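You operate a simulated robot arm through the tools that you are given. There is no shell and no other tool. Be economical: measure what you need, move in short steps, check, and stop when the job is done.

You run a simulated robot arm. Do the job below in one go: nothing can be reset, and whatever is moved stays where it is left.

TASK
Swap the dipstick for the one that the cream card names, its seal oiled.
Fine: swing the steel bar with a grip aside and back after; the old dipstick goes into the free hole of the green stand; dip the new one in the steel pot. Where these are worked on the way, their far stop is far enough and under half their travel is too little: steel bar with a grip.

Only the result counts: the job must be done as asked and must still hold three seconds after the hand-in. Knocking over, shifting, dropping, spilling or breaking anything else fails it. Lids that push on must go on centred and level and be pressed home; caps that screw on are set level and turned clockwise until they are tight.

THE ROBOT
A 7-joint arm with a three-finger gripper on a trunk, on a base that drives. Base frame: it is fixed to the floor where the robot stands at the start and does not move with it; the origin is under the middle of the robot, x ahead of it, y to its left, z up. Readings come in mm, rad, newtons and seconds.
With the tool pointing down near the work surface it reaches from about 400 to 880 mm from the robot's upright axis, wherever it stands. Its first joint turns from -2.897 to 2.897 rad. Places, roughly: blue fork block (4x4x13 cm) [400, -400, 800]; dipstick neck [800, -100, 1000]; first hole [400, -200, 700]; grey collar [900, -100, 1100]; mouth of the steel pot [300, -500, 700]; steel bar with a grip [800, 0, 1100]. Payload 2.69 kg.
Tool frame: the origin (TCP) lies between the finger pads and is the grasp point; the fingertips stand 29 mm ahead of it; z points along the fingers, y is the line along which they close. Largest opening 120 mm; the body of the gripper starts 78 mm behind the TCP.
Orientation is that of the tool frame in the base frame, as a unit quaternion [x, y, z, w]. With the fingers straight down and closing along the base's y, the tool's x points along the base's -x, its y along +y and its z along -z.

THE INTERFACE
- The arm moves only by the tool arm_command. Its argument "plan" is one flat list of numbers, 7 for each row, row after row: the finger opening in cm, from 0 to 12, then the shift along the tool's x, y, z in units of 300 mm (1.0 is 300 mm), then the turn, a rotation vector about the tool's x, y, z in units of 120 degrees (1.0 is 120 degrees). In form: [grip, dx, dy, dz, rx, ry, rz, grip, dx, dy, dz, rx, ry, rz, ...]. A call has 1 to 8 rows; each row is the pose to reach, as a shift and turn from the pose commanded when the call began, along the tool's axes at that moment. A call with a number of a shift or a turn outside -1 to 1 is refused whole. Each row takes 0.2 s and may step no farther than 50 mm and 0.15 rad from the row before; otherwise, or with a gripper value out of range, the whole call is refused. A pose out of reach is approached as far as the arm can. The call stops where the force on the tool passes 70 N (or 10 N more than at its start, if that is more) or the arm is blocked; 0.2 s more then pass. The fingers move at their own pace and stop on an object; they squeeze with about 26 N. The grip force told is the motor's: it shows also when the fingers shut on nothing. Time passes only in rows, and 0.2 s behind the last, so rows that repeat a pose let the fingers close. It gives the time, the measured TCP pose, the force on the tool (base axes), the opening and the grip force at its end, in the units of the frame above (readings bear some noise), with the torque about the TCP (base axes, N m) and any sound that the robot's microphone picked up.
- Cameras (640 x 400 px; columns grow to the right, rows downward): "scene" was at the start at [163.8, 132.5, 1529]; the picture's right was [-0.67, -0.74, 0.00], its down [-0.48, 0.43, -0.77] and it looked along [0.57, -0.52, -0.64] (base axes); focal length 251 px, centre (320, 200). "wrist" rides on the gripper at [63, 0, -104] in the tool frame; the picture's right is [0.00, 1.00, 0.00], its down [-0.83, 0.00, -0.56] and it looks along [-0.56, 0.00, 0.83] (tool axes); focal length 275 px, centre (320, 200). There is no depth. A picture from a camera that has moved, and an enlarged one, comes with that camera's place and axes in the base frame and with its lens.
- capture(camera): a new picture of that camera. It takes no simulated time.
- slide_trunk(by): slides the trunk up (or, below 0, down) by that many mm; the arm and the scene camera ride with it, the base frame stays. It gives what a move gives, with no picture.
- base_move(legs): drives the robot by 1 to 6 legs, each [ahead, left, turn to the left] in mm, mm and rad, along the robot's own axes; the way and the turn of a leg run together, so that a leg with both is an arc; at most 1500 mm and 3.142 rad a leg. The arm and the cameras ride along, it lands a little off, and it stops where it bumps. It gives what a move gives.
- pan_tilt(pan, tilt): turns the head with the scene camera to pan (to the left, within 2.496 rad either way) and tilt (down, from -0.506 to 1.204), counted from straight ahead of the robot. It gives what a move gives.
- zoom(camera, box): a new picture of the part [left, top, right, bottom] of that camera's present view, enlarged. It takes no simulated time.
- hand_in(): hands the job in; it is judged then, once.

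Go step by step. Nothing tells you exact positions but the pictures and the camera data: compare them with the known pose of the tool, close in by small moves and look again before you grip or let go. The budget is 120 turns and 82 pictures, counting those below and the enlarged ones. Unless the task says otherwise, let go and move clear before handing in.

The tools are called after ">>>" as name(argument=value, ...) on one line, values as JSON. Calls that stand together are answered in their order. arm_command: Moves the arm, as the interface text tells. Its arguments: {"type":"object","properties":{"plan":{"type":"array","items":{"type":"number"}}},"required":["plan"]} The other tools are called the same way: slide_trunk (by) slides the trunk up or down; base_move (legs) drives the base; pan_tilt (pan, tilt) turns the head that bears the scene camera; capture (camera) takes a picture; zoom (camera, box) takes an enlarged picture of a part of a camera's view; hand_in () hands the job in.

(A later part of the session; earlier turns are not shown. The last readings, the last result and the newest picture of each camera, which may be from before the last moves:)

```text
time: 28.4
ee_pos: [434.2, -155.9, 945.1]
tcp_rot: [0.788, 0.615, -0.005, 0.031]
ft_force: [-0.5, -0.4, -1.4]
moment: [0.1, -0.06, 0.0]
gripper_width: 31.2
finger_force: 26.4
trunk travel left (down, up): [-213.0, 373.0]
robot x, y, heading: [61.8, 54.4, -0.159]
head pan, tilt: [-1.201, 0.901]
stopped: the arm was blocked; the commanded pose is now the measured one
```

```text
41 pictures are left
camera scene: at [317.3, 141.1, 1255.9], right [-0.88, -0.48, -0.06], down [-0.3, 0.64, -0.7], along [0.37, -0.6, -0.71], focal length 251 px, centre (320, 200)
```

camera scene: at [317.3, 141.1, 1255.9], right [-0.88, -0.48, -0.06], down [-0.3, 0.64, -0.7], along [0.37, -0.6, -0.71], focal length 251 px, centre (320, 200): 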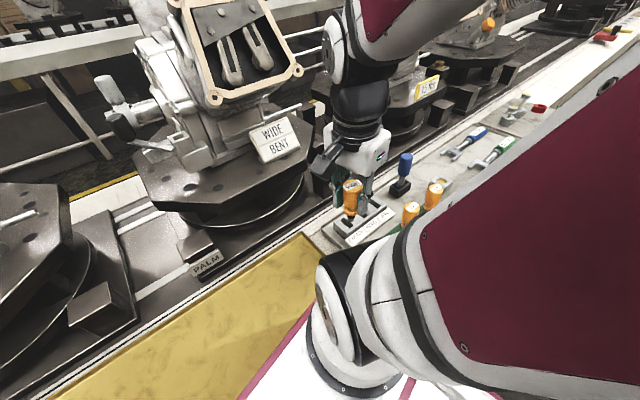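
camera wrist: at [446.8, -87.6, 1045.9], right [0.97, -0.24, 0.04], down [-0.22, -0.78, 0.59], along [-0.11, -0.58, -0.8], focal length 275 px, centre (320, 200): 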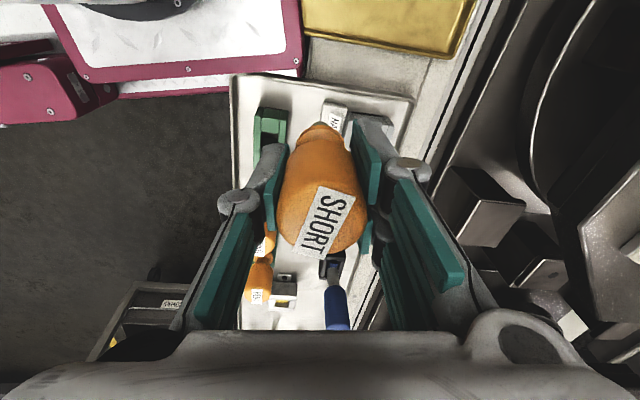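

The trunk was blocked and pushed the robot aside. I relieve it by raising the trunk again and check.

>>> slide_trunk(by=150)

>>> capture(camera="scene")

```text
time: 28.7
ee_pos: [489.1, -152.3, 920.9]
tcp_rot: [0.786, 0.616, -0.013, 0.039]
ft_force: [-0.2, -0.2, -0.2]
moment: [0.03, -0.06, -0.01]
gripper_width: 30.8
finger_force: 25.8
trunk travel left (down, up): [-218.0, 368.0]
robot x, y, heading: [60.5, 51.6, -0.163]
head pan, tilt: [-1.201, 0.901]
stopped: the arm was blocked; the commanded pose is now the measured one
```

```text
40 pictures are left
camera scene: at [301.1, 137.9, 1250.0], right [-0.97, -0.25, -0.07], down [-0.15, 0.74, -0.65], along [0.21, -0.62, -0.76], focal length 251 px, centre (320, 200)
```

scene: 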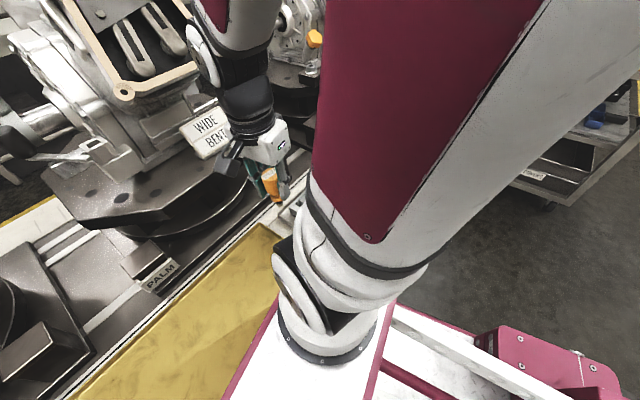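

The arm is caught by something, perhaps near the engine. I draw it gently back toward the robot.

>>> arm_command(plan=[0, -0.016, -0.065, 0, 0, 0, 0, 0, -0.032, -0.13, 0, 0, 0, 0, 0, -0.047, -0.194, 0, 0, 0, 0])

>>> capture(camera="scene")

```text
time: 29.1
ee_pos: [541.9, -153.7, 899.7]
tcp_rot: [0.784, 0.617, -0.013, 0.062]
ft_force: [0.2, -0.3, -0.1]
moment: [0.04, -0.04, -0.02]
gripper_width: 30.7
finger_force: 25.7
out of reach, approached as far as the arm can: row 1
trunk travel left (down, up): [-218.0, 368.0]
robot x, y, heading: [58.9, 54.0, -0.164]
head pan, tilt: [-1.201, 0.901]
stopped in row 1: the arm was blocked; the commanded pose is now the measured one
```

```text
39 pictures are left
camera scene: at [296.6, 137.8, 1249.1], right [-0.98, -0.21, -0.07], down [-0.12, 0.76, -0.64], along [0.18, -0.62, -0.76], focal length 251 px, centre (320, 200)
```

scene: 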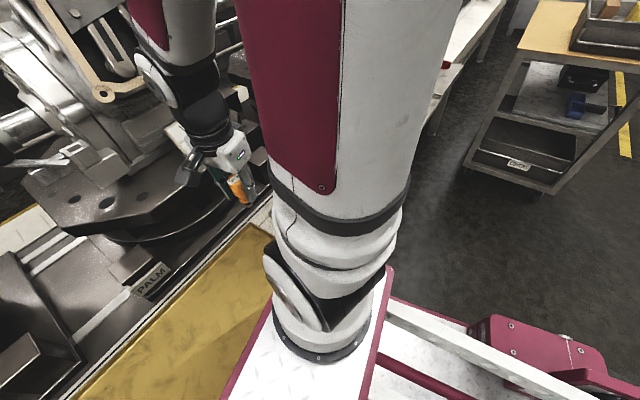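

The robot seems to have tipped slightly because the carriage came down on the bench edge. I raise the trunk in steps.

>>> slide_trunk(by=60)

>>> slide_trunk(by=60)

>>> slide_trunk(by=60)

>>> capture(camera="scene")

```text
time: 29.4
ee_pos: [583.7, -158.3, 887.0]
tcp_rot: [0.776, 0.621, 0.002, 0.107]
ft_force: [0.3, -0.4, 0.3]
moment: [0.07, 0.03, -0.02]
gripper_width: 31.1
finger_force: 26.1
trunk travel left (down, up): [-223.0, 363.0]
robot x, y, heading: [47.3, 57.2, -0.162]
head pan, tilt: [-1.201, 0.901]
stopped: the arm was blocked; the commanded pose is now the measured one
```

```text
time: 29.7
ee_pos: [597.7, -146.9, 835.2]
tcp_rot: [0.753, 0.652, -0.023, 0.08]
ft_force: [-20.7, -2.8, -1.0]
moment: [0.17, -1.26, -0.31]
gripper_width: 30.8
finger_force: 25.6
trunk travel left (down, up): [-225.0, 361.0]
robot x, y, heading: [40.2, 51.7, -0.168]
head pan, tilt: [-1.201, 0.901]
stopped: the arm was blocked; the commanded pose is now the measured one
```

```text
time: 30.1
ee_pos: [598.3, -146.9, 834.0]
tcp_rot: [0.75, 0.654, -0.036, 0.092]
ft_force: [-270.0, 33.3, 205.8]
moment: [2.8, -28.59, 1.25]
gripper_width: 30.8
finger_force: 26.4
trunk travel left (down, up): [-229.0, 357.0]
robot x, y, heading: [28.3, 63.8, -0.156]
head pan, tilt: [-1.201, 0.901]
stopped: the arm was blocked; the commanded pose is now the measured one
```

```text
38 pictures are left
camera scene: at [243.8, 147.3, 1264.4], right [-0.97, -0.21, -0.08], down [-0.11, 0.76, -0.64], along [0.2, -0.62, -0.76], focal length 251 px, centre (320, 200)
```

scene: 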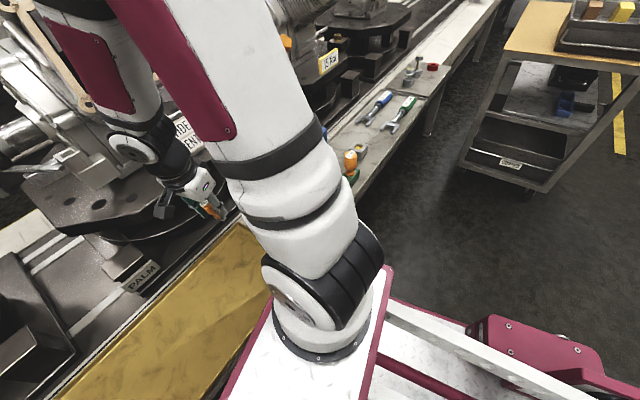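

The arm has sagged and is pressing on the station. I move it up and back toward the robot at once.

>>> arm_command(plan=[0, 0, -0.05, -0.05, 0, 0, 0, 0, -0.02, -0.1, -0.15, 0, 0, 0, 0, -0.03, -0.15, -0.25, 0, 0, 0, 0, -0.04, -0.2, -0.35, 0, 0, 0])

>>> capture(camera="scene")

```text
time: 30.3
ee_pos: [598.0, -151.2, 833.6]
tcp_rot: [0.758, 0.641, -0.053, 0.111]
ft_force: [-234.1, 30.5, 144.4]
moment: [1.86, -24.42, 2.25]
gripper_width: 30.9
finger_force: 25.7
trunk travel left (down, up): [-229.0, 357.0]
robot x, y, heading: [19.5, 64.7, -0.158]
head pan, tilt: [-1.201, 0.901]
stopped in row 1: the force on the tool passed its limit at 384 N (the readings are from after the stop); the commanded pose is now the measured one
```

```text
37 pictures are left
camera scene: at [199.4, 156.9, 1279.5], right [-0.97, -0.21, -0.11], down [-0.09, 0.75, -0.65], along [0.22, -0.62, -0.75], focal length 251 px, centre (320, 200)
```

scene: 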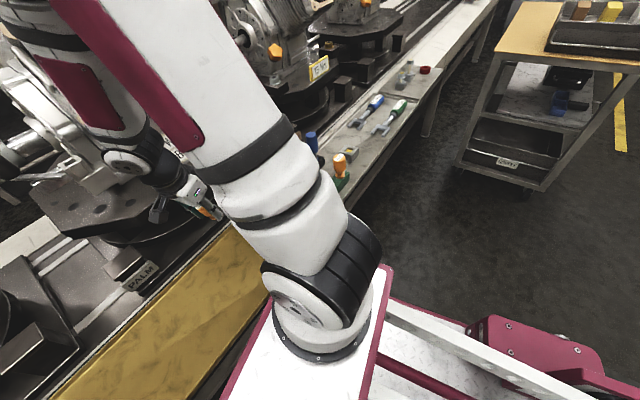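

>>> base_move(legs=[[-60, 0, 0]])

>>> capture(camera="scene")

```text
time: 30.9
ee_pos: [597.7, -149.1, 835.0]
tcp_rot: [0.777, 0.616, -0.06, 0.118]
ft_force: [-187.8, 41.8, 180.6]
moment: [-1.46, -22.67, 3.24]
gripper_width: 31.0
finger_force: 26.1
trunk travel left (down, up): [-229.0, 357.0]
robot x, y, heading: [-2.5, 60.1, -0.175]
head pan, tilt: [-1.201, 0.901]
stopped in leg 1: the force on the tool passed its limit at 392 N (the readings are from after the stop); the commanded pose is now the measured one
```

```text
36 pictures are left
camera scene: at [106.7, 160.6, 1308.0], right [-0.97, -0.19, -0.16], down [-0.04, 0.75, -0.66], along [0.25, -0.63, -0.73], focal length 251 px, centre (320, 200)
```

scene: 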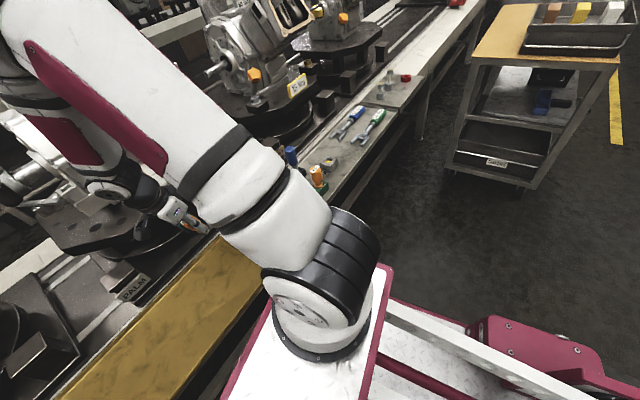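

>>> arm_command(plan=[0, -0.02, -0.096, -0.13, 0, 0, 0, 0, -0.04, -0.19, -0.26, 0, 0, 0, 0, -0.05, -0.28, -0.39, 0, 0, 0])

>>> arm_command(plan=[0, -0.02, -0.096, -0.13, 0, 0, 0, 0, -0.04, -0.19, -0.26, 0, 0, 0, 0, -0.05, -0.28, -0.39, 0, 0, 0])

>>> capture(camera="scene")

```text
time: 31.2
ee_pos: [582.6, -130.4, 779.9]
tcp_rot: [0.785, 0.607, -0.115, 0.046]
ft_force: [-275.5, 83.8, 211.2]
moment: [-16.19, -52.28, 3.27]
gripper_width: 36.6
finger_force: 25.1
trunk travel left (down, up): [-229.0, 357.0]
robot x, y, heading: [-10.1, 59.7, -0.18]
head pan, tilt: [-1.201, 0.901]
stopped in row 1: the force on the tool passed its limit at 341 N (the readings are from after the stop); the commanded pose is now the measured one
```

```text
time: 31.5
ee_pos: [576.0, -114.8, 768.6]
tcp_rot: [0.791, 0.596, -0.14, 0.006]
ft_force: [-143.2, 27.2, 170.9]
moment: [-10.08, -36.85, 1.91]
gripper_width: 57.5
finger_force: 27.7
trunk travel left (down, up): [-229.0, 357.0]
robot x, y, heading: [-17.3, 72.0, -0.166]
head pan, tilt: [-1.201, 0.901]
stopped in row 1: the arm was blocked; the commanded pose is now the measured one
```

```text
35 pictures are left
camera scene: at [95.8, 171.2, 1305.3], right [-0.97, -0.2, -0.16], down [-0.05, 0.75, -0.66], along [0.25, -0.63, -0.73], focal length 251 px, centre (320, 200)
```

scene: 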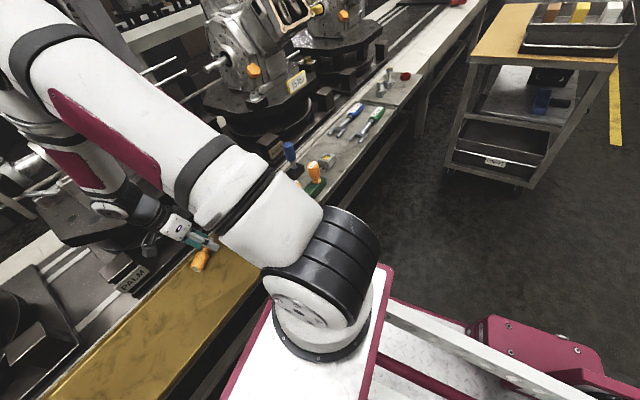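

The stick slipped from the fingers onto the yellow board. I need to understand the robot's state first: look around from the head.

>>> pan_tilt(pan=-0.3, tilt=0.7)

>>> capture(camera="scene")

>>> capture(camera="wrist")

```text
time: 32.7
ee_pos: [580.5, -113.4, 762.0]
tcp_rot: [0.785, 0.601, -0.15, -0.003]
ft_force: [8.0, -13.6, 44.4]
moment: [0.14, 0.74, 0.21]
gripper_width: 57.3
finger_force: 26.3
trunk travel left (down, up): [-229.0, 357.0]
robot x, y, heading: [-14.0, 70.5, -0.168]
head pan, tilt: [-0.3, 0.7]
```

```text
34 pictures are left
camera scene: at [170.9, 205.3, 1325.1], right [-0.45, -0.89, -0.05], down [-0.45, 0.27, -0.85], along [0.77, -0.36, -0.52], focal length 251 px, centre (320, 200)
```

scene: 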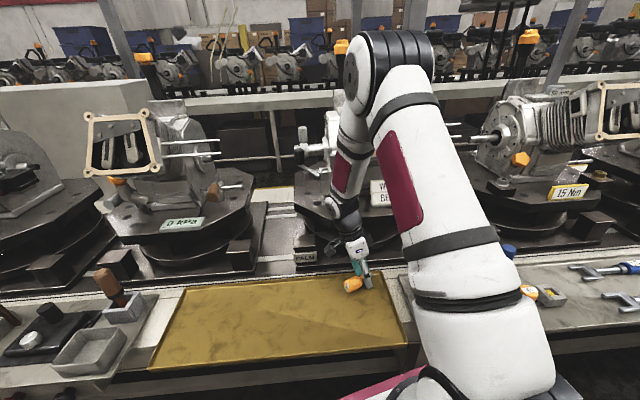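

```text
33 pictures are left
camera wrist: at [620.6, -33.3, 846.3], right [0.94, -0.27, -0.18], down [-0.06, -0.69, 0.72], along [-0.33, -0.67, -0.67], focal length 275 px, centre (320, 200)
```

wrist: 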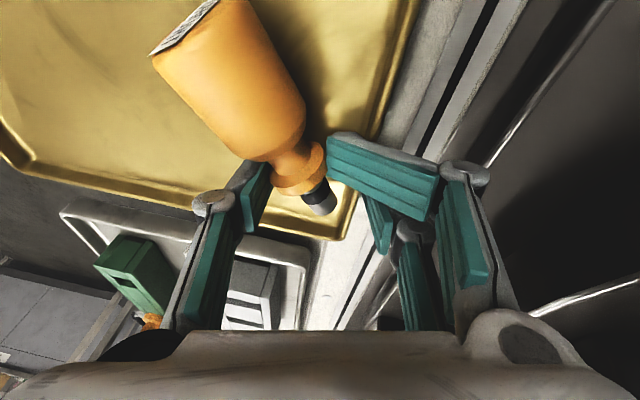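

The stick lies on the yellow tray, and the robot's front is lifted, likely because the carriage stands on the bench. I open the fingers, lift the arm, then raise the trunk.

>>> arm_command(plan=[7, 0, 0, 0, 0, 0, 0, 8, 0, 0, -0.02, 0, 0, 0, 8, 0.02, 0, -0.12, 0, 0, 0, 8, 0.04, 0, -0.25, 0, 0, 0])

>>> slide_trunk(by=100)

```text
time: 33.0
ee_pos: [565.3, -102.1, 764.2]
tcp_rot: [0.776, 0.604, -0.174, -0.041]
ft_force: [27.2, -33.4, -27.3]
moment: [-0.39, 0.07, -0.48]
gripper_width: 94.8
finger_force: 13.2
trunk travel left (down, up): [-229.0, 357.0]
robot x, y, heading: [-25.1, 71.4, -0.169]
head pan, tilt: [-0.3, 0.7]
stopped in row 1: the arm was blocked; the commanded pose is now the measured one
```

```text
time: 33.4
ee_pos: [553.1, -96.8, 771.8]
tcp_rot: [0.76, 0.616, -0.193, -0.083]
ft_force: [111.8, -90.6, 18.3]
moment: [-3.31, -4.06, -2.12]
gripper_width: 118.6
finger_force: 25.9
trunk travel left (down, up): [-233.0, 353.0]
robot x, y, heading: [-32.3, 61.8, -0.174]
head pan, tilt: [-0.3, 0.7]
stopped: the arm was blocked; the commanded pose is now the measured one
```

>>> slide_trunk(by=100)

>>> capture(camera="scene")

```text
time: 33.6
ee_pos: [551.8, -100.4, 773.4]
tcp_rot: [0.733, 0.646, -0.195, -0.089]
ft_force: [217.9, -219.2, -140.3]
moment: [-5.82, 0.59, -7.65]
gripper_width: 119.0
finger_force: 25.8
trunk travel left (down, up): [-233.0, 352.0]
robot x, y, heading: [-48.3, 61.5, -0.187]
head pan, tilt: [-0.3, 0.7]
stopped: the force on the tool passed its limit at 182 N (the readings are from after the stop); the commanded pose is now the measured one
```

```text
32 pictures are left
camera scene: at [44.1, 211.2, 1363.3], right [-0.46, -0.89, -0.07], down [-0.37, 0.26, -0.89], along [0.81, -0.38, -0.45], focal length 251 px, centre (320, 200)
```

scene: 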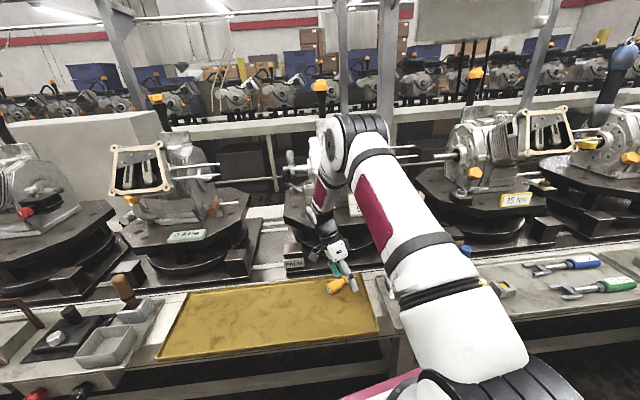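

>>> capture(camera="wrist")

```text
31 pictures are left
camera wrist: at [600.3, -24.0, 856.3], right [0.91, -0.14, -0.38], down [0.15, -0.75, 0.65], along [-0.38, -0.65, -0.66], focal length 275 px, centre (320, 200)
```

wrist: 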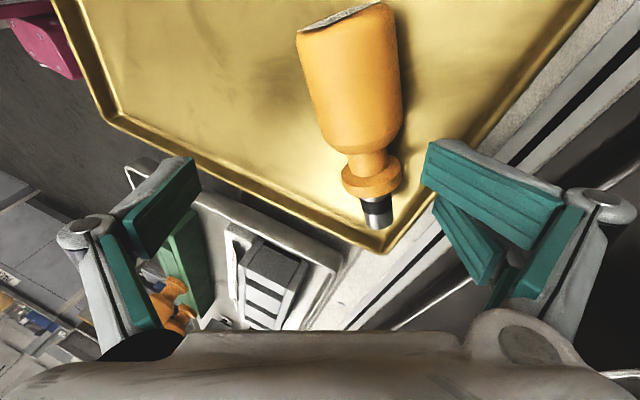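

>>> arm_command(plan=[12, 0, 0, -0.08, 0, 0, 0, 12, 0, 0, -0.2, 0, 0, 0, 12, 0, 0, -0.33, 0, 0, 0])

>>> capture(camera="scene")

```text
time: 33.9
ee_pos: [550.4, -105.7, 774.4]
tcp_rot: [0.692, 0.688, -0.197, -0.095]
ft_force: [242.7, -219.8, -106.3]
moment: [-8.01, -1.57, -9.27]
gripper_width: 119.4
finger_force: 0.0
trunk travel left (down, up): [-233.0, 352.0]
robot x, y, heading: [-59.7, 52.6, -0.198]
head pan, tilt: [-0.3, 0.7]
stopped in row 1: the force on the tool passed its limit at 368 N (the readings are from after the stop); the commanded pose is now the measured one
```

```text
30 pictures are left
camera scene: at [5.8, 210.3, 1371.2], right [-0.47, -0.88, -0.08], down [-0.35, 0.26, -0.9], along [0.81, -0.39, -0.43], focal length 251 px, centre (320, 200)
```

scene: 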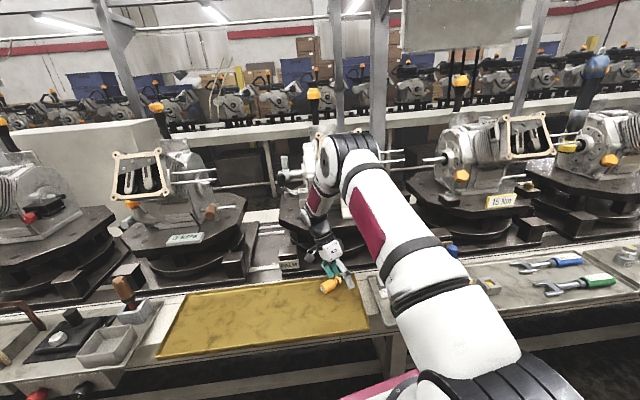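

>>> base_move(legs=[[80, -30, 0]])

>>> base_move(legs=[[80, -30, 0]])

```text
time: 34.6
ee_pos: [552.1, -120.9, 776.0]
tcp_rot: [0.586, 0.777, -0.208, -0.099]
ft_force: [237.3, -200.8, -120.6]
moment: [-10.51, -1.17, -11.26]
gripper_width: 119.7
finger_force: 0.0
trunk travel left (down, up): [-233.0, 352.0]
robot x, y, heading: [-67.0, 30.2, -0.229]
head pan, tilt: [-0.3, 0.7]
stopped in leg 1: the robot was blocked; the commanded pose is now the measured one
```

```text
time: 35.3
ee_pos: [557.2, -136.0, 778.4]
tcp_rot: [0.472, 0.848, -0.221, -0.097]
ft_force: [213.9, -181.1, -77.6]
moment: [-11.03, -3.06, -12.24]
gripper_width: 120.2
finger_force: 0.0
trunk travel left (down, up): [-233.0, 352.0]
robot x, y, heading: [-94.0, -28.5, -0.305]
head pan, tilt: [-0.3, 0.7]
stopped in leg 1: the robot was blocked; the commanded pose is now the measured one
```

>>> arm_command(plan=[12, -0.06, 0.02, 0, 0, 0, 0, 12, -0.13, 0.04, 0, 0, 0, 0, 12, -0.13, 0.04, -0.1, 0, 0, 0, 12, -0.13, 0.04, -0.25, 0, 0, 0])

>>> capture(camera="wrist")

>>> capture(camera="scene")

```text
time: 35.6
ee_pos: [562.1, -142.4, 778.7]
tcp_rot: [0.392, 0.887, -0.225, -0.094]
ft_force: [187.0, -176.8, -56.0]
moment: [-10.86, -3.37, -12.09]
gripper_width: 120.4
finger_force: 0.0
trunk travel left (down, up): [-233.0, 352.0]
robot x, y, heading: [-127.3, -93.6, -0.396]
head pan, tilt: [-0.3, 0.7]
stopped in row 1: the force on the tool passed its limit at 324 N (the readings are from after the stop); the commanded pose is now the measured one
```

```text
29 pictures are left
camera wrist: at [556.7, -60.5, 869.7], right [0.65, 0.59, -0.47], down [0.75, -0.43, 0.5], along [0.09, -0.68, -0.73], focal length 275 px, centre (320, 200)
```

wrist: 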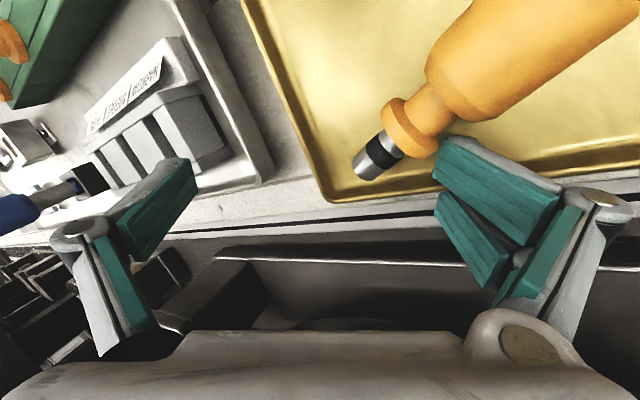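

```text
28 pictures are left
camera scene: at [-99.9, 69.3, 1390.3], right [-0.62, -0.78, -0.09], down [-0.25, 0.31, -0.92], along [0.74, -0.55, -0.39], focal length 251 px, centre (320, 200)
```

scene: 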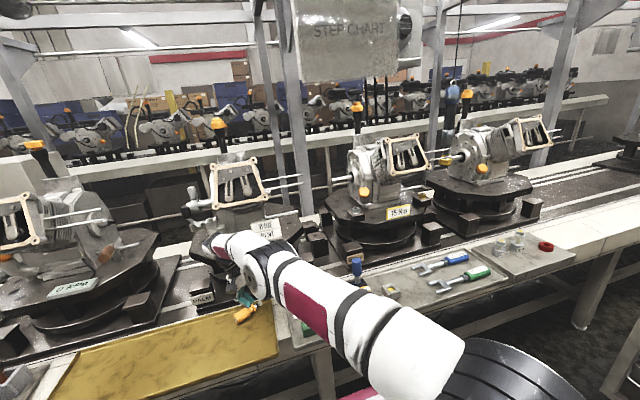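

>>> arm_command(plan=[12, -0.165, 0, 0, 0, 0, 0, 12, -0.33, 0, 0, 0, 0, 0, 12, -0.49, 0, 0, 0, 0, 0])

>>> arm_command(plan=[12, -0.165, 0, 0, 0, 0, 0, 12, -0.33, 0, 0, 0, 0, 0, 12, -0.49, 0, 0, 0, 0, 0])

>>> slide_trunk(by=60)

```text
time: 35.9
ee_pos: [573.7, -144.7, 776.1]
tcp_rot: [0.301, 0.925, -0.216, -0.085]
ft_force: [163.6, -104.4, -59.2]
moment: [-7.76, -2.71, -8.13]
gripper_width: 114.2
finger_force: 0.0
out of reach, approached as far as the arm can: row 1
trunk travel left (down, up): [-233.0, 352.0]
robot x, y, heading: [-163.7, -156.3, -0.462]
head pan, tilt: [-0.3, 0.7]
stopped in row 1: the force on the tool passed its limit at 309 N (the readings are from after the stop); the commanded pose is now the measured one
```

```text
time: 36.2
ee_pos: [578.7, -134.8, 766.3]
tcp_rot: [0.281, 0.941, -0.173, -0.076]
ft_force: [7.8, -15.8, -0.4]
moment: [-0.24, -0.31, -0.77]
gripper_width: 115.9
finger_force: 0.1
out of reach, approached as far as the arm can: row 1
trunk travel left (down, up): [-233.0, 352.0]
robot x, y, heading: [-225.7, -127.8, -0.355]
head pan, tilt: [-0.3, 0.7]
stopped in row 1: the arm was blocked; the commanded pose is now the measured one
```

```text
time: 36.5
ee_pos: [592.3, -119.9, 751.6]
tcp_rot: [0.215, 0.964, -0.146, -0.049]
ft_force: [59.0, -43.3, 61.2]
moment: [-1.24, 1.74, 1.84]
gripper_width: 109.3
finger_force: 0.1
trunk travel left (down, up): [-236.0, 350.0]
robot x, y, heading: [-254.7, -100.1, -0.299]
head pan, tilt: [-0.3, 0.7]
stopped: the force on the tool passed its limit at 95 N (the readings are from after the stop); the commanded pose is now the measured one
```

The finger came free. Now lift the tool straight up.

>>> arm_command(plan=[11, 0, 0, -0.1, 0, 0, 0, 11, 0, 0, -0.25, 0, 0, 0, 11, 0, 0, -0.4, 0, 0, 0])

>>> arm_command(plan=[11, 0, 0, -0.1, 0, 0, 0, 11, 0, 0, -0.25, 0, 0, 0, 11, 0, 0, -0.4, 0, 0, 0])

>>> capture(camera="scene")

```text
time: 36.8
ee_pos: [589.3, -113.7, 748.9]
tcp_rot: [0.292, 0.946, -0.134, -0.05]
ft_force: [33.1, -110.4, 58.3]
moment: [-5.12, 1.33, 1.6]
gripper_width: 108.1
finger_force: 0.0
out of reach, approached as far as the arm can: row 1
trunk travel left (down, up): [-236.0, 350.0]
robot x, y, heading: [-284.7, -78.4, -0.249]
head pan, tilt: [-0.3, 0.7]
stopped in row 1: the force on the tool passed its limit at 186 N (the readings are from after the stop); the commanded pose is now the measured one
```

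```text
time: 37.1
ee_pos: [591.3, -111.4, 727.8]
tcp_rot: [0.293, 0.951, -0.1, -0.019]
ft_force: [-102.7, -22.6, 259.0]
moment: [18.18, -11.88, 8.08]
gripper_width: 119.0
finger_force: 0.1
trunk travel left (down, up): [-236.0, 350.0]
robot x, y, heading: [-330.6, -54.8, -0.188]
head pan, tilt: [-0.3, 0.7]
stopped in row 1: the arm was blocked; the commanded pose is now the measured one
```

```text
27 pictures are left
camera scene: at [-125.9, 67.4, 1323.6], right [-0.47, -0.88, -0.04], down [-0.46, 0.28, -0.84], along [0.76, -0.37, -0.54], focal length 251 px, centre (320, 200)
```

scene: 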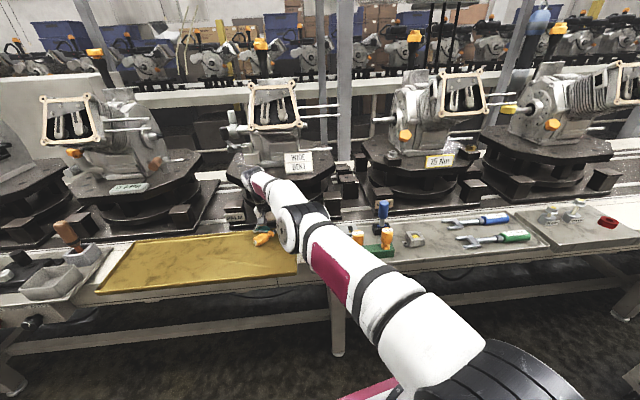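

The tray items still stand. The arm is nearly stretched and props up the robot's front, so I back the base a little to let it come level.

>>> base_move(legs=[[-60, 0, 0]])

>>> base_move(legs=[[-60, 0, 0]])

>>> slide_trunk(by=80)

>>> capture(camera="scene")

```text
time: 37.8
ee_pos: [588.9, -116.7, 732.2]
tcp_rot: [0.376, 0.922, -0.09, -0.028]
ft_force: [-65.5, 10.3, 43.6]
moment: [2.75, -2.19, -1.24]
gripper_width: 98.4
finger_force: 44.3
trunk travel left (down, up): [-236.0, 350.0]
robot x, y, heading: [-345.2, -17.1, -0.147]
head pan, tilt: [-0.3, 0.7]
stopped in leg 1: the force on the tool passed its limit at 313 N (the readings are from after the stop); the commanded pose is now the measured one
```

```text
time: 38.5
ee_pos: [598.1, -113.4, 716.4]
tcp_rot: [0.414, 0.906, -0.092, -0.009]
ft_force: [-154.4, 11.2, 281.4]
moment: [16.06, -10.9, -2.37]
gripper_width: 119.4
finger_force: 44.6
trunk travel left (down, up): [-236.0, 350.0]
robot x, y, heading: [-358.5, 12.4, -0.112]
head pan, tilt: [-0.3, 0.7]
stopped in leg 1: the robot was blocked; the commanded pose is now the measured one
```

```text
time: 39.7
ee_pos: [596.2, -113.0, 716.1]
tcp_rot: [0.405, 0.909, -0.095, -0.01]
ft_force: [49.7, -18.0, 272.4]
moment: [16.0, -5.25, -9.84]
gripper_width: 119.0
finger_force: 45.0
trunk travel left (down, up): [-316.0, 270.0]
robot x, y, heading: [-358.7, 10.3, -0.125]
head pan, tilt: [-0.3, 0.7]
```

```text
26 pictures are left
camera scene: at [-104.0, 142.1, 1359.4], right [-0.41, -0.91, -0.02], down [-0.53, 0.26, -0.81], along [0.74, -0.32, -0.59], focal length 251 px, centre (320, 200)
```

scene: 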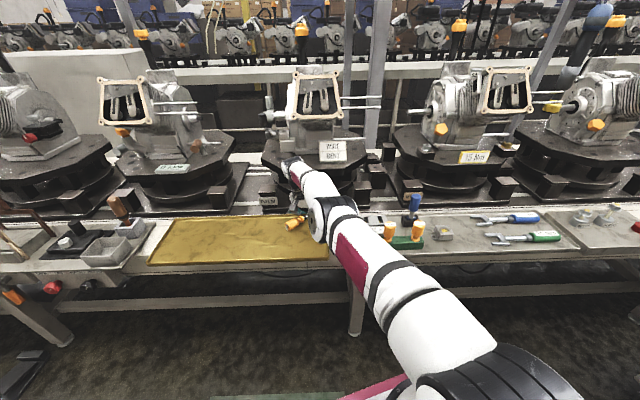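

The trunk now moves and the robot is nearly level. Keep raising it.

>>> slide_trunk(by=100)

>>> slide_trunk(by=100)

```text
time: 40.2
ee_pos: [597.3, -113.0, 715.8]
tcp_rot: [0.407, 0.909, -0.092, -0.009]
ft_force: [-117.0, 6.4, 279.7]
moment: [11.61, -9.41, -0.79]
gripper_width: 119.0
finger_force: 44.4
trunk travel left (down, up): [-334.0, 252.0]
robot x, y, heading: [-370.7, 12.0, -0.12]
head pan, tilt: [-0.3, 0.7]
stopped: the arm was blocked; the commanded pose is now the measured one
```

```text
time: 40.5
ee_pos: [598.9, -112.2, 717.0]
tcp_rot: [0.422, 0.902, -0.089, -0.006]
ft_force: [-128.3, 16.6, 118.0]
moment: [5.59, -6.6, -2.71]
gripper_width: 118.9
finger_force: 45.2
trunk travel left (down, up): [-336.0, 250.0]
robot x, y, heading: [-375.9, 17.1, -0.118]
head pan, tilt: [-0.3, 0.7]
stopped: the force on the tool passed its limit at 334 N (the readings are from after the stop); the commanded pose is now the measured one
```

>>> arm_command(plan=[12, 0, 0, -0.05, 0, 0, 0, 12, 0, 0, -0.12, 0, 0, 0, 12, 0, 0, -0.2, 0, 0, 0])

>>> arm_command(plan=[12, 0, 0, -0.1, 0, 0, 0, 12, 0, 0, -0.2, 0, 0, 0, 12, 0, 0, -0.35, 0, 0, 0])

>>> capture(camera="scene")

```text
time: 40.9
ee_pos: [598.4, -113.0, 715.9]
tcp_rot: [0.423, 0.902, -0.089, -0.006]
ft_force: [-140.1, -0.6, 212.5]
moment: [9.01, -8.43, 0.33]
gripper_width: 119.9
finger_force: 0.0
trunk travel left (down, up): [-336.0, 250.0]
robot x, y, heading: [-382.8, 16.3, -0.115]
head pan, tilt: [-0.3, 0.7]
stopped in row 1: the arm was blocked; the commanded pose is now the measured one
```

```text
time: 41.3
ee_pos: [597.5, -111.2, 715.2]
tcp_rot: [0.427, 0.9, -0.088, -0.005]
ft_force: [-88.7, -13.6, 197.1]
moment: [9.67, -6.92, 1.01]
gripper_width: 119.6
finger_force: 0.1
trunk travel left (down, up): [-336.0, 250.0]
robot x, y, heading: [-393.1, 12.2, -0.115]
head pan, tilt: [-0.3, 0.7]
stopped in row 2: the arm was blocked; the commanded pose is now the measured one
```

```text
25 pictures are left
camera scene: at [-93.3, 144.4, 1354.5], right [-0.41, -0.91, -0.01], down [-0.56, 0.26, -0.78], along [0.72, -0.31, -0.62], focal length 251 px, centre (320, 200)
```

scene: 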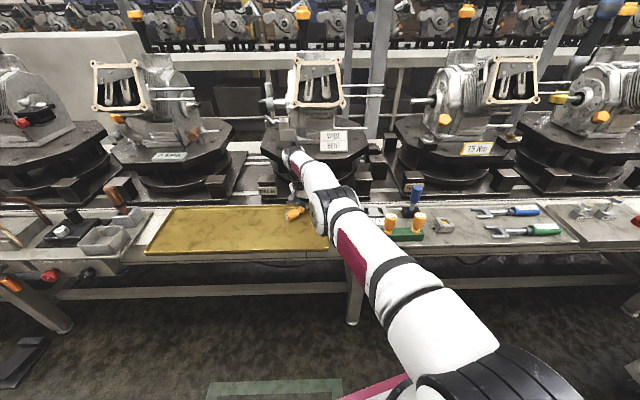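

>>> slide_trunk(by=50)

>>> slide_trunk(by=50)

>>> slide_trunk(by=50)

>>> capture(camera="wrist")

```text
time: 42.0
ee_pos: [595.6, -111.4, 717.2]
tcp_rot: [0.432, 0.897, -0.09, -0.014]
ft_force: [25.9, -26.6, 160.1]
moment: [9.01, -3.51, -2.4]
gripper_width: 118.9
finger_force: 0.1
trunk travel left (down, up): [-378.0, 208.0]
robot x, y, heading: [-388.2, 16.4, -0.12]
head pan, tilt: [-0.3, 0.7]
stopped: the force on the tool passed its limit at 235 N (the readings are from after the stop); the commanded pose is now the measured one
```

```text
time: 43.0
ee_pos: [569.1, -113.9, 759.8]
tcp_rot: [0.431, 0.897, -0.093, -0.015]
ft_force: [15.0, -29.7, 2.4]
moment: [-0.28, -0.41, -1.6]
gripper_width: 120.2
finger_force: 0.1
trunk travel left (down, up): [-428.0, 158.0]
robot x, y, heading: [-387.1, 14.4, -0.116]
head pan, tilt: [-0.3, 0.7]
```

```text
time: 43.4
ee_pos: [565.6, -113.9, 764.4]
tcp_rot: [0.435, 0.896, -0.093, -0.009]
ft_force: [16.1, -7.7, -15.9]
moment: [-0.61, 0.39, -0.88]
gripper_width: 119.0
finger_force: 0.1
trunk travel left (down, up): [-438.0, 148.0]
robot x, y, heading: [-386.0, 9.2, -0.121]
head pan, tilt: [-0.3, 0.7]
stopped: the force on the tool passed its limit at 108 N (the readings are from after the stop); the commanded pose is now the measured one
```

```text
24 pictures are left
camera wrist: at [537.5, -47.7, 863.1], right [0.77, 0.61, -0.17], down [0.57, -0.56, 0.6], along [0.27, -0.56, -0.78], focal length 275 px, centre (320, 200)
```

wrist: 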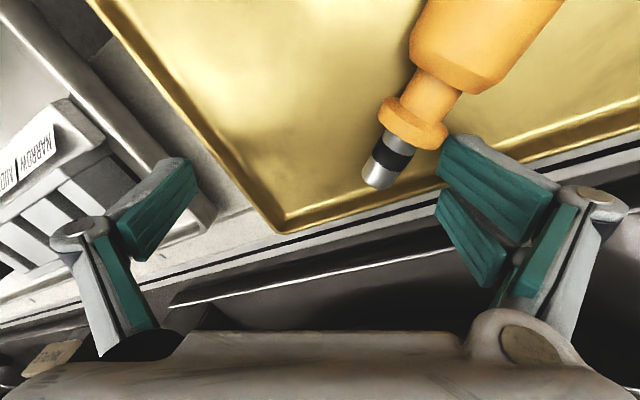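

Force is low now. I nudge the fingers away from the tray rim and then lift.

>>> arm_command(plan=[12, -0.05, 0, 0, 0, 0, 0, 12, -0.08, 0, -0.06, 0, 0, 0, 12, -0.08, 0, -0.2, 0, 0, 0, 12, -0.08, 0, -0.35, 0, 0, 0])

>>> slide_trunk(by=50)

>>> slide_trunk(by=50)

```text
time: 44.4
ee_pos: [573.9, -116.9, 850.1]
tcp_rot: [0.433, 0.897, -0.092, -0.011]
ft_force: [0.4, -0.1, -0.3]
moment: [-0.02, -0.01, 0.01]
gripper_width: 119.9
finger_force: 0.0
out of reach, approached as far as the arm can: row 1, 2, 3, 4
trunk travel left (down, up): [-438.0, 148.0]
robot x, y, heading: [-385.1, 15.4, -0.122]
head pan, tilt: [-0.3, 0.7]
```

```text
time: 45.3
ee_pos: [535.9, -112.3, 902.2]
tcp_rot: [0.434, 0.896, -0.092, -0.007]
ft_force: [-0.2, -0.5, 0.6]
moment: [-0.02, 0.0, -0.02]
gripper_width: 119.8
finger_force: 0.1
trunk travel left (down, up): [-488.0, 98.0]
robot x, y, heading: [-387.6, 12.6, -0.117]
head pan, tilt: [-0.3, 0.7]
```

```text
time: 46.2
ee_pos: [484.3, -106.7, 951.9]
tcp_rot: [0.433, 0.897, -0.092, -0.009]
ft_force: [-0.4, -1.4, -0.9]
moment: [0.01, 0.02, 0.01]
gripper_width: 120.3
finger_force: 0.0
trunk travel left (down, up): [-538.0, 48.0]
robot x, y, heading: [-386.8, 12.0, -0.125]
head pan, tilt: [-0.3, 0.7]
```

Free at last, forces zero. I check the overall picture.

>>> capture(camera="scene")

>>> zoom(camera="scene", box=[230, 40, 470, 240])

```text
23 pictures are left
camera scene: at [-200.6, 157.7, 1541.5], right [-0.41, -0.91, 0.0], down [-0.59, 0.26, -0.76], along [0.7, -0.31, -0.64], focal length 251 px, centre (320, 200)
```

scene: 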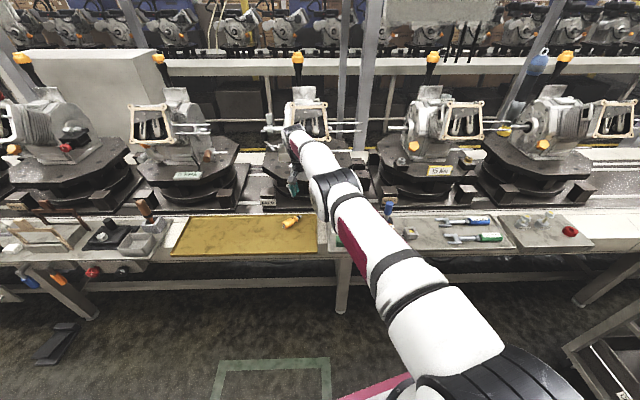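

```text
2.00 times, centred on (350, 140) of scene
camera zoom: at [-200.6, 157.7, 1541.5], right [-0.41, -0.91, 0.0], down [-0.59, 0.26, -0.76], along [0.7, -0.31, -0.64], focal length 502 px, centre (260, 320)
```

zoom: 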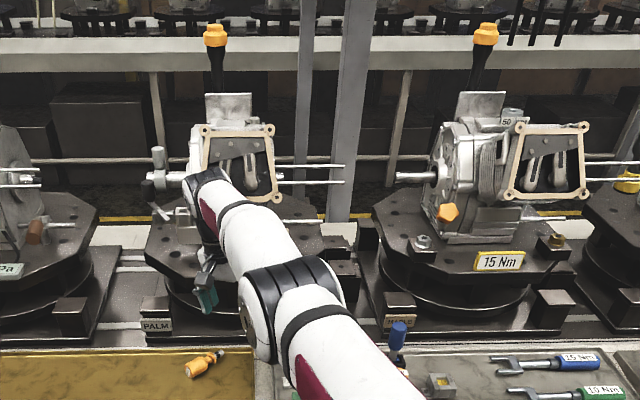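

The robot is level again at about x = -387. I straighten the tool and draw the arm in before driving closer.

>>> arm_command(plan=[10, 0.088, -0.116, -0.014, -0.02, 0.008, 0, 10, 0.176, -0.232, -0.028, -0.04, 0.015, 0, 10, 0.264, -0.348, -0.043, -0.06, 0.022, 0, 10, 0.352, -0.464, -0.057, -0.083, 0.03, 0, 10, 0.44, -0.58, -0.072, -0.083, 0.03, 0, 10, 0.528, -0.696, -0.086, -0.083, 0.03, 0, 10, 0.613, -0.81, -0.1, -0.083, 0.03, 0])

>>> base_move(legs=[[220, 0, 0.12]])

>>> capture(camera="wrist")

```text
time: 47.8
ee_pos: [183.7, -106.2, 1011.2]
tcp_rot: [0.435, 0.9, 0.0, 0.002]
ft_force: [0.4, 0.7, 0.0]
moment: [-0.02, 0.07, 0.02]
gripper_width: 100.1
finger_force: 0.0
trunk travel left (down, up): [-538.0, 48.0]
robot x, y, heading: [-385.4, 15.6, -0.12]
head pan, tilt: [-0.3, 0.7]
```

```text
time: 49.5
ee_pos: [413.9, -47.3, 1011.6]
tcp_rot: [0.38, 0.925, 0.0, 0.001]
ft_force: [0.5, -0.2, 0.1]
moment: [0.0, -0.02, -0.02]
gripper_width: 100.0
finger_force: 0.1
trunk travel left (down, up): [-538.0, 48.0]
robot x, y, heading: [-166.0, -2.0, 0.001]
head pan, tilt: [-0.3, 0.7]
```

```text
21 pictures are left
camera wrist: at [369.9, -2.1, 1115.0], right [0.7, 0.72, 0.0], down [0.59, -0.58, 0.56], along [0.4, -0.39, -0.83], focal length 275 px, centre (320, 200)
```

wrist: 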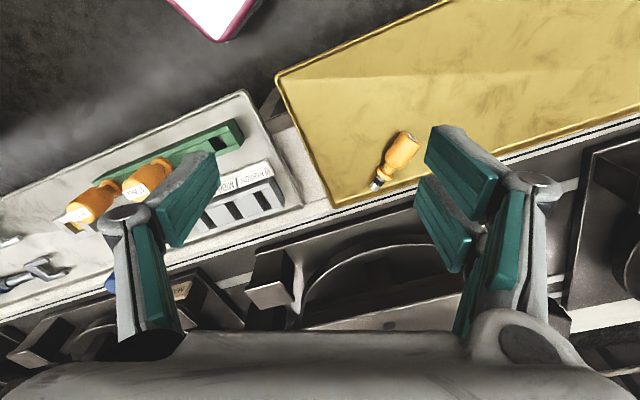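

Everything else still stands; the SHORT stick lies on the yellow tray with its handle near (579, -28) and plug toward (603, -101). I'll go above it with the fingers across its axis for a precise look.

>>> arm_command(plan=[7, -0.07, 0.087, 0.07, 0, 0, 0.045, 7, -0.14, 0.173, 0.15, 0, 0, 0.09, 7, -0.21, 0.26, 0.22, 0, 0, 0.136, 7, -0.28, 0.346, 0.3, 0, 0, 0.182, 7, -0.346, 0.432, 0.37, 0, 0, 0.2275])

>>> zoom(camera="wrist", box=[160, 20, 480, 220])

```text
time: 50.7
ee_pos: [578.0, -27.7, 900.7]
tcp_rot: [0.587, 0.81, 0.001, 0.001]
ft_force: [-0.3, -0.2, 1.1]
moment: [0.0, -0.03, 0.0]
gripper_width: 70.0
finger_force: 0.2
trunk travel left (down, up): [-538.0, 48.0]
robot x, y, heading: [-164.6, 5.3, 0.004]
head pan, tilt: [-0.3, 0.7]
```

```text
2.00 times, centred on (320, 120) of wrist
camera zoom: at [559.8, 34.1, 1004.0], right [0.95, 0.31, 0.0], down [0.26, -0.79, 0.56], along [0.18, -0.53, -0.83], focal length 551 px, centre (320, 360)
```

zoom: 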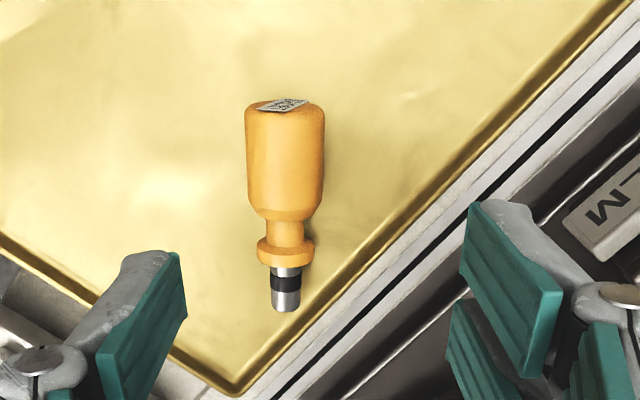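

The triangulation puts the stick's axis at z ≈ 750, aligned with my yaw. I'll tilt the tool 40° so that later the stick can be stood upright, and stop 70 mm short.

>>> arm_command(plan=[6, 0.037, -0.007, 0.05, 0, -0.067, 0, 6, 0.074, -0.014, 0.11, 0, -0.133, 0, 6, 0.111, -0.02, 0.165, 0, -0.2, 0, 6, 0.148, -0.027, 0.22, 0, -0.267, 0, 6, 0.185, -0.034, 0.276, 0, -0.333, 0])

>>> capture(camera="wrist")

```text
time: 51.9
ee_pos: [553.0, 20.1, 818.5]
tcp_rot: [0.551, 0.76, -0.201, 0.279]
ft_force: [0.0, -1.0, -0.7]
moment: [0.08, 0.04, 0.01]
gripper_width: 60.0
finger_force: 0.0
trunk travel left (down, up): [-538.0, 48.0]
robot x, y, heading: [-164.3, 2.7, 0.0]
head pan, tilt: [-0.3, 0.7]
```

```text
19 pictures are left
camera wrist: at [517.9, 130.6, 856.6], right [0.95, 0.31, 0.0], down [0.09, -0.26, 0.96], along [0.3, -0.91, -0.28], focal length 275 px, centre (320, 200)
```

wrist: 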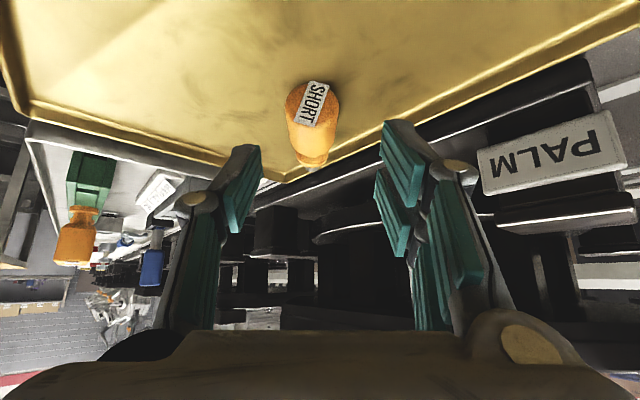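

Tail face found at (559, -11, 750), well centred. I go in and close.

>>> arm_command(plan=[6, 0, -0.005, 0.11, 0, 0, 0, 6, 0, -0.005, 0.19, 0, 0, 0, 6, 0, -0.005, 0.228, 0, 0, 0, 3, 0, -0.005, 0.228, 0, 0, 0, 0, 0, -0.005, 0.228, 0, 0, 0, 0, 0, -0.005, 0.228, 0, 0, 0])

```text
time: 53.1
ee_pos: [572.8, -14.8, 773.5]
tcp_rot: [0.551, 0.76, -0.193, 0.285]
ft_force: [-10.0, 5.5, 19.0]
moment: [-0.25, -0.18, -0.4]
gripper_width: 32.7
finger_force: 25.9
trunk travel left (down, up): [-538.0, 48.0]
robot x, y, heading: [-164.4, 1.8, 0.001]
head pan, tilt: [-0.3, 0.7]
stopped in row 6: the force on the tool passed its limit at 80 N (the readings are from after the stop); the commanded pose is now the measured one
```

The fingers closed on the handle (32.7 mm) with light floor contact. I lift and look.

>>> arm_command(plan=[0, -0.03, 0, -0.035, 0, 0, 0, 0, -0.1, 0, -0.12, 0, 0, 0, 0, -0.2, 0, -0.23, 0, 0, 0])

>>> capture(camera="wrist")

```text
time: 53.9
ee_pos: [572.0, -19.1, 863.1]
tcp_rot: [0.551, 0.761, -0.193, 0.283]
ft_force: [0.9, 0.6, -0.1]
moment: [-0.03, 0.04, -0.01]
gripper_width: 0.0
finger_force: 25.6
trunk travel left (down, up): [-538.0, 48.0]
robot x, y, heading: [-167.2, 0.7, 0.003]
head pan, tilt: [-0.3, 0.7]
```

```text
18 pictures are left
camera wrist: at [535.8, 91.9, 902.1], right [0.95, 0.32, 0.02], down [0.08, -0.27, 0.96], along [0.31, -0.91, -0.28], focal length 275 px, centre (320, 200)
```

wrist: 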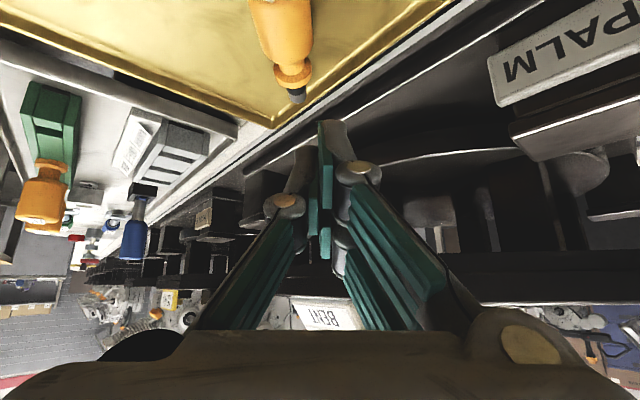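

The stick squeezed out because the fingers were not deep enough. I probe the tray floor beside it with closed fingers to get its height.

>>> arm_command(plan=[0, 0, -0.1, 0, 0, 0, 0, 0, 0, -0.2, 0, 0, 0, 0, 0, 0.064, -0.2, 0.077, 0, 0, 0, 0, 0.139, -0.2, 0.166, 0, 0, 0, 0, 0.156, -0.2, 0.186, 0, 0, 0])

>>> arm_command(plan=[0, 0.0086, 0, 0.0102, 0, 0, 0, 0, 0.0171, 0, 0.0204, 0, 0, 0, 0, 0.0257, 0, 0.0306, 0, 0, 0, 0, 0.0343, 0, 0.0409, 0, 0, 0, 0, 0.0429, 0, 0.0511, 0, 0, 0, 0, 0.0514, 0, 0.0613, 0, 0, 0, 0, 0.06, 0, 0.0715, 0, 0, 0, 0, 0.0686, 0, 0.0817, 0, 0, 0])

```text
time: 55.1
ee_pos: [515.2, -36.4, 790.1]
tcp_rot: [0.552, 0.76, -0.193, 0.284]
ft_force: [-0.2, 0.1, -0.2]
moment: [0.02, 0.0, 0.0]
gripper_width: 0.3
finger_force: 26.0
trunk travel left (down, up): [-538.0, 48.0]
robot x, y, heading: [-169.2, -1.8, -0.0]
head pan, tilt: [-0.3, 0.7]
```

```text
time: 56.6
ee_pos: [519.1, -36.7, 771.9]
tcp_rot: [0.551, 0.759, -0.193, 0.287]
ft_force: [-11.5, 4.8, 31.3]
moment: [0.24, 0.26, -0.17]
gripper_width: 0.0
finger_force: 26.3
trunk travel left (down, up): [-538.0, 48.0]
robot x, y, heading: [-168.2, 1.3, 0.001]
head pan, tilt: [-0.3, 0.7]
stopped in row 7: the force on the tool passed its limit at 78 N (the readings are from after the stop); the commanded pose is now the measured one
```

The floor is at about z = 744, so my last command was 6 mm too low. I back off and look again before a second try.

>>> arm_command(plan=[0, 0, 0, -0.13, 0, 0, 0, 3, 0, 0, -0.257, 0, 0, 0, 6, 0.002, 0.07, -0.257, 0, 0, 0, 6, 0.002, 0.136, -0.257, 0, 0, 0])

>>> capture(camera="wrist")

```text
time: 57.6
ee_pos: [541.0, 23.6, 827.6]
tcp_rot: [0.551, 0.76, -0.193, 0.286]
ft_force: [-0.8, 0.0, 0.3]
moment: [0.0, -0.02, -0.05]
gripper_width: 60.2
finger_force: 0.1
trunk travel left (down, up): [-538.0, 48.0]
robot x, y, heading: [-169.5, -1.0, 0.004]
head pan, tilt: [-0.3, 0.7]
```

```text
17 pictures are left
camera wrist: at [503.8, 134.3, 865.7], right [0.95, 0.32, 0.02], down [0.07, -0.26, 0.96], along [0.32, -0.91, -0.27], focal length 275 px, centre (320, 200)
```

wrist: 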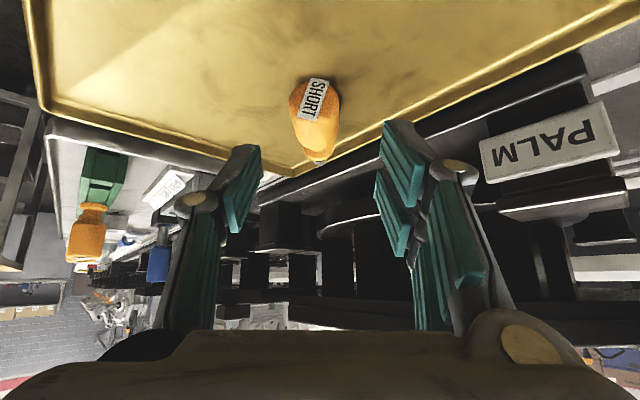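

Nicely centred. I go in to a safe height and close.

>>> arm_command(plan=[6, 0, -0.007, 0.11, 0, 0, 0, 6, 0, -0.007, 0.19, 0, 0, 0, 6, 0, -0.007, 0.224, 0, 0, 0, 4, 0, -0.007, 0.224, 0, 0, 0, 2, 0, -0.007, 0.224, 0, 0, 0, 0, 0, -0.007, 0.224, 0, 0, 0, 0, 0, -0.007, 0.224, 0, 0, 0])

>>> zoom(camera="wrist", box=[220, 60, 420, 260])

```text
time: 59.2
ee_pos: [552.3, -18.9, 776.5]
tcp_rot: [0.55, 0.76, -0.193, 0.286]
ft_force: [0.6, -0.4, 0.2]
moment: [0.01, -0.01, 0.02]
gripper_width: 32.5
finger_force: 25.8
trunk travel left (down, up): [-538.0, 48.0]
robot x, y, heading: [-172.0, 2.4, 0.006]
head pan, tilt: [-0.3, 0.7]
```

```text
2.00 times, centred on (320, 160) of wrist
camera zoom: at [516.5, 92.9, 814.6], right [0.95, 0.32, 0.02], down [0.07, -0.26, 0.96], along [0.32, -0.91, -0.27], focal length 551 px, centre (320, 280)
```

zoom: 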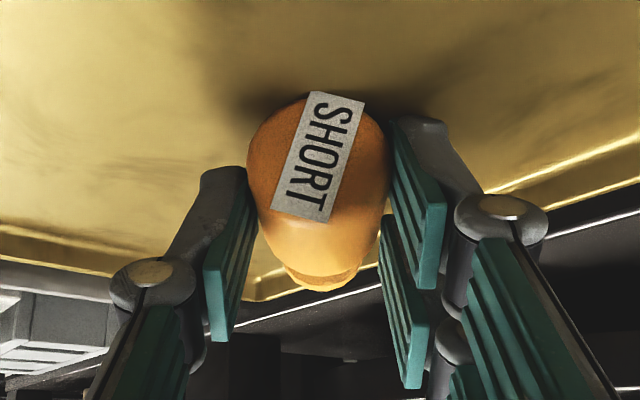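

A clean grip without contact. I lift slowly.

>>> arm_command(plan=[0, -0.02, 0, -0.025, 0, 0, 0, 0, -0.06, 0, -0.07, 0, 0, 0, 0, -0.13, 0, -0.155, 0, 0, 0, 0, -0.23, 0, -0.275, 0, 0, 0, 0, -0.32, 0, -0.39, 0, 0, 0])

>>> capture(camera="wrist")

```text
time: 60.4
ee_pos: [549.0, -15.8, 927.4]
tcp_rot: [0.551, 0.76, -0.193, 0.285]
ft_force: [0.4, 0.0, -0.5]
moment: [-0.01, -0.02, -0.05]
gripper_width: 32.5
finger_force: 25.6
trunk travel left (down, up): [-538.0, 48.0]
robot x, y, heading: [-166.7, 1.0, 0.005]
head pan, tilt: [-0.3, 0.7]
```

```text
15 pictures are left
camera wrist: at [511.5, 95.1, 966.4], right [0.95, 0.32, 0.02], down [0.07, -0.26, 0.96], along [0.32, -0.91, -0.27], focal length 275 px, centre (320, 200)
```

wrist: 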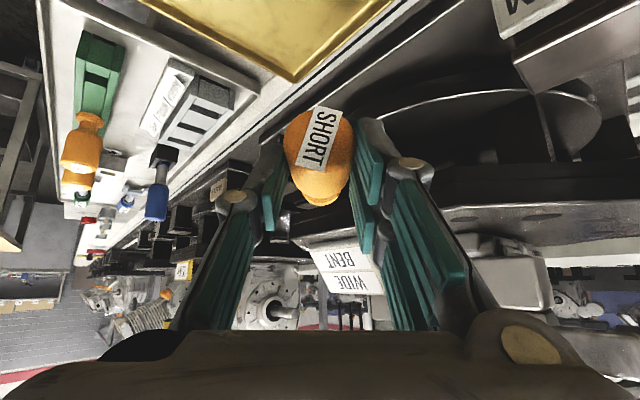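

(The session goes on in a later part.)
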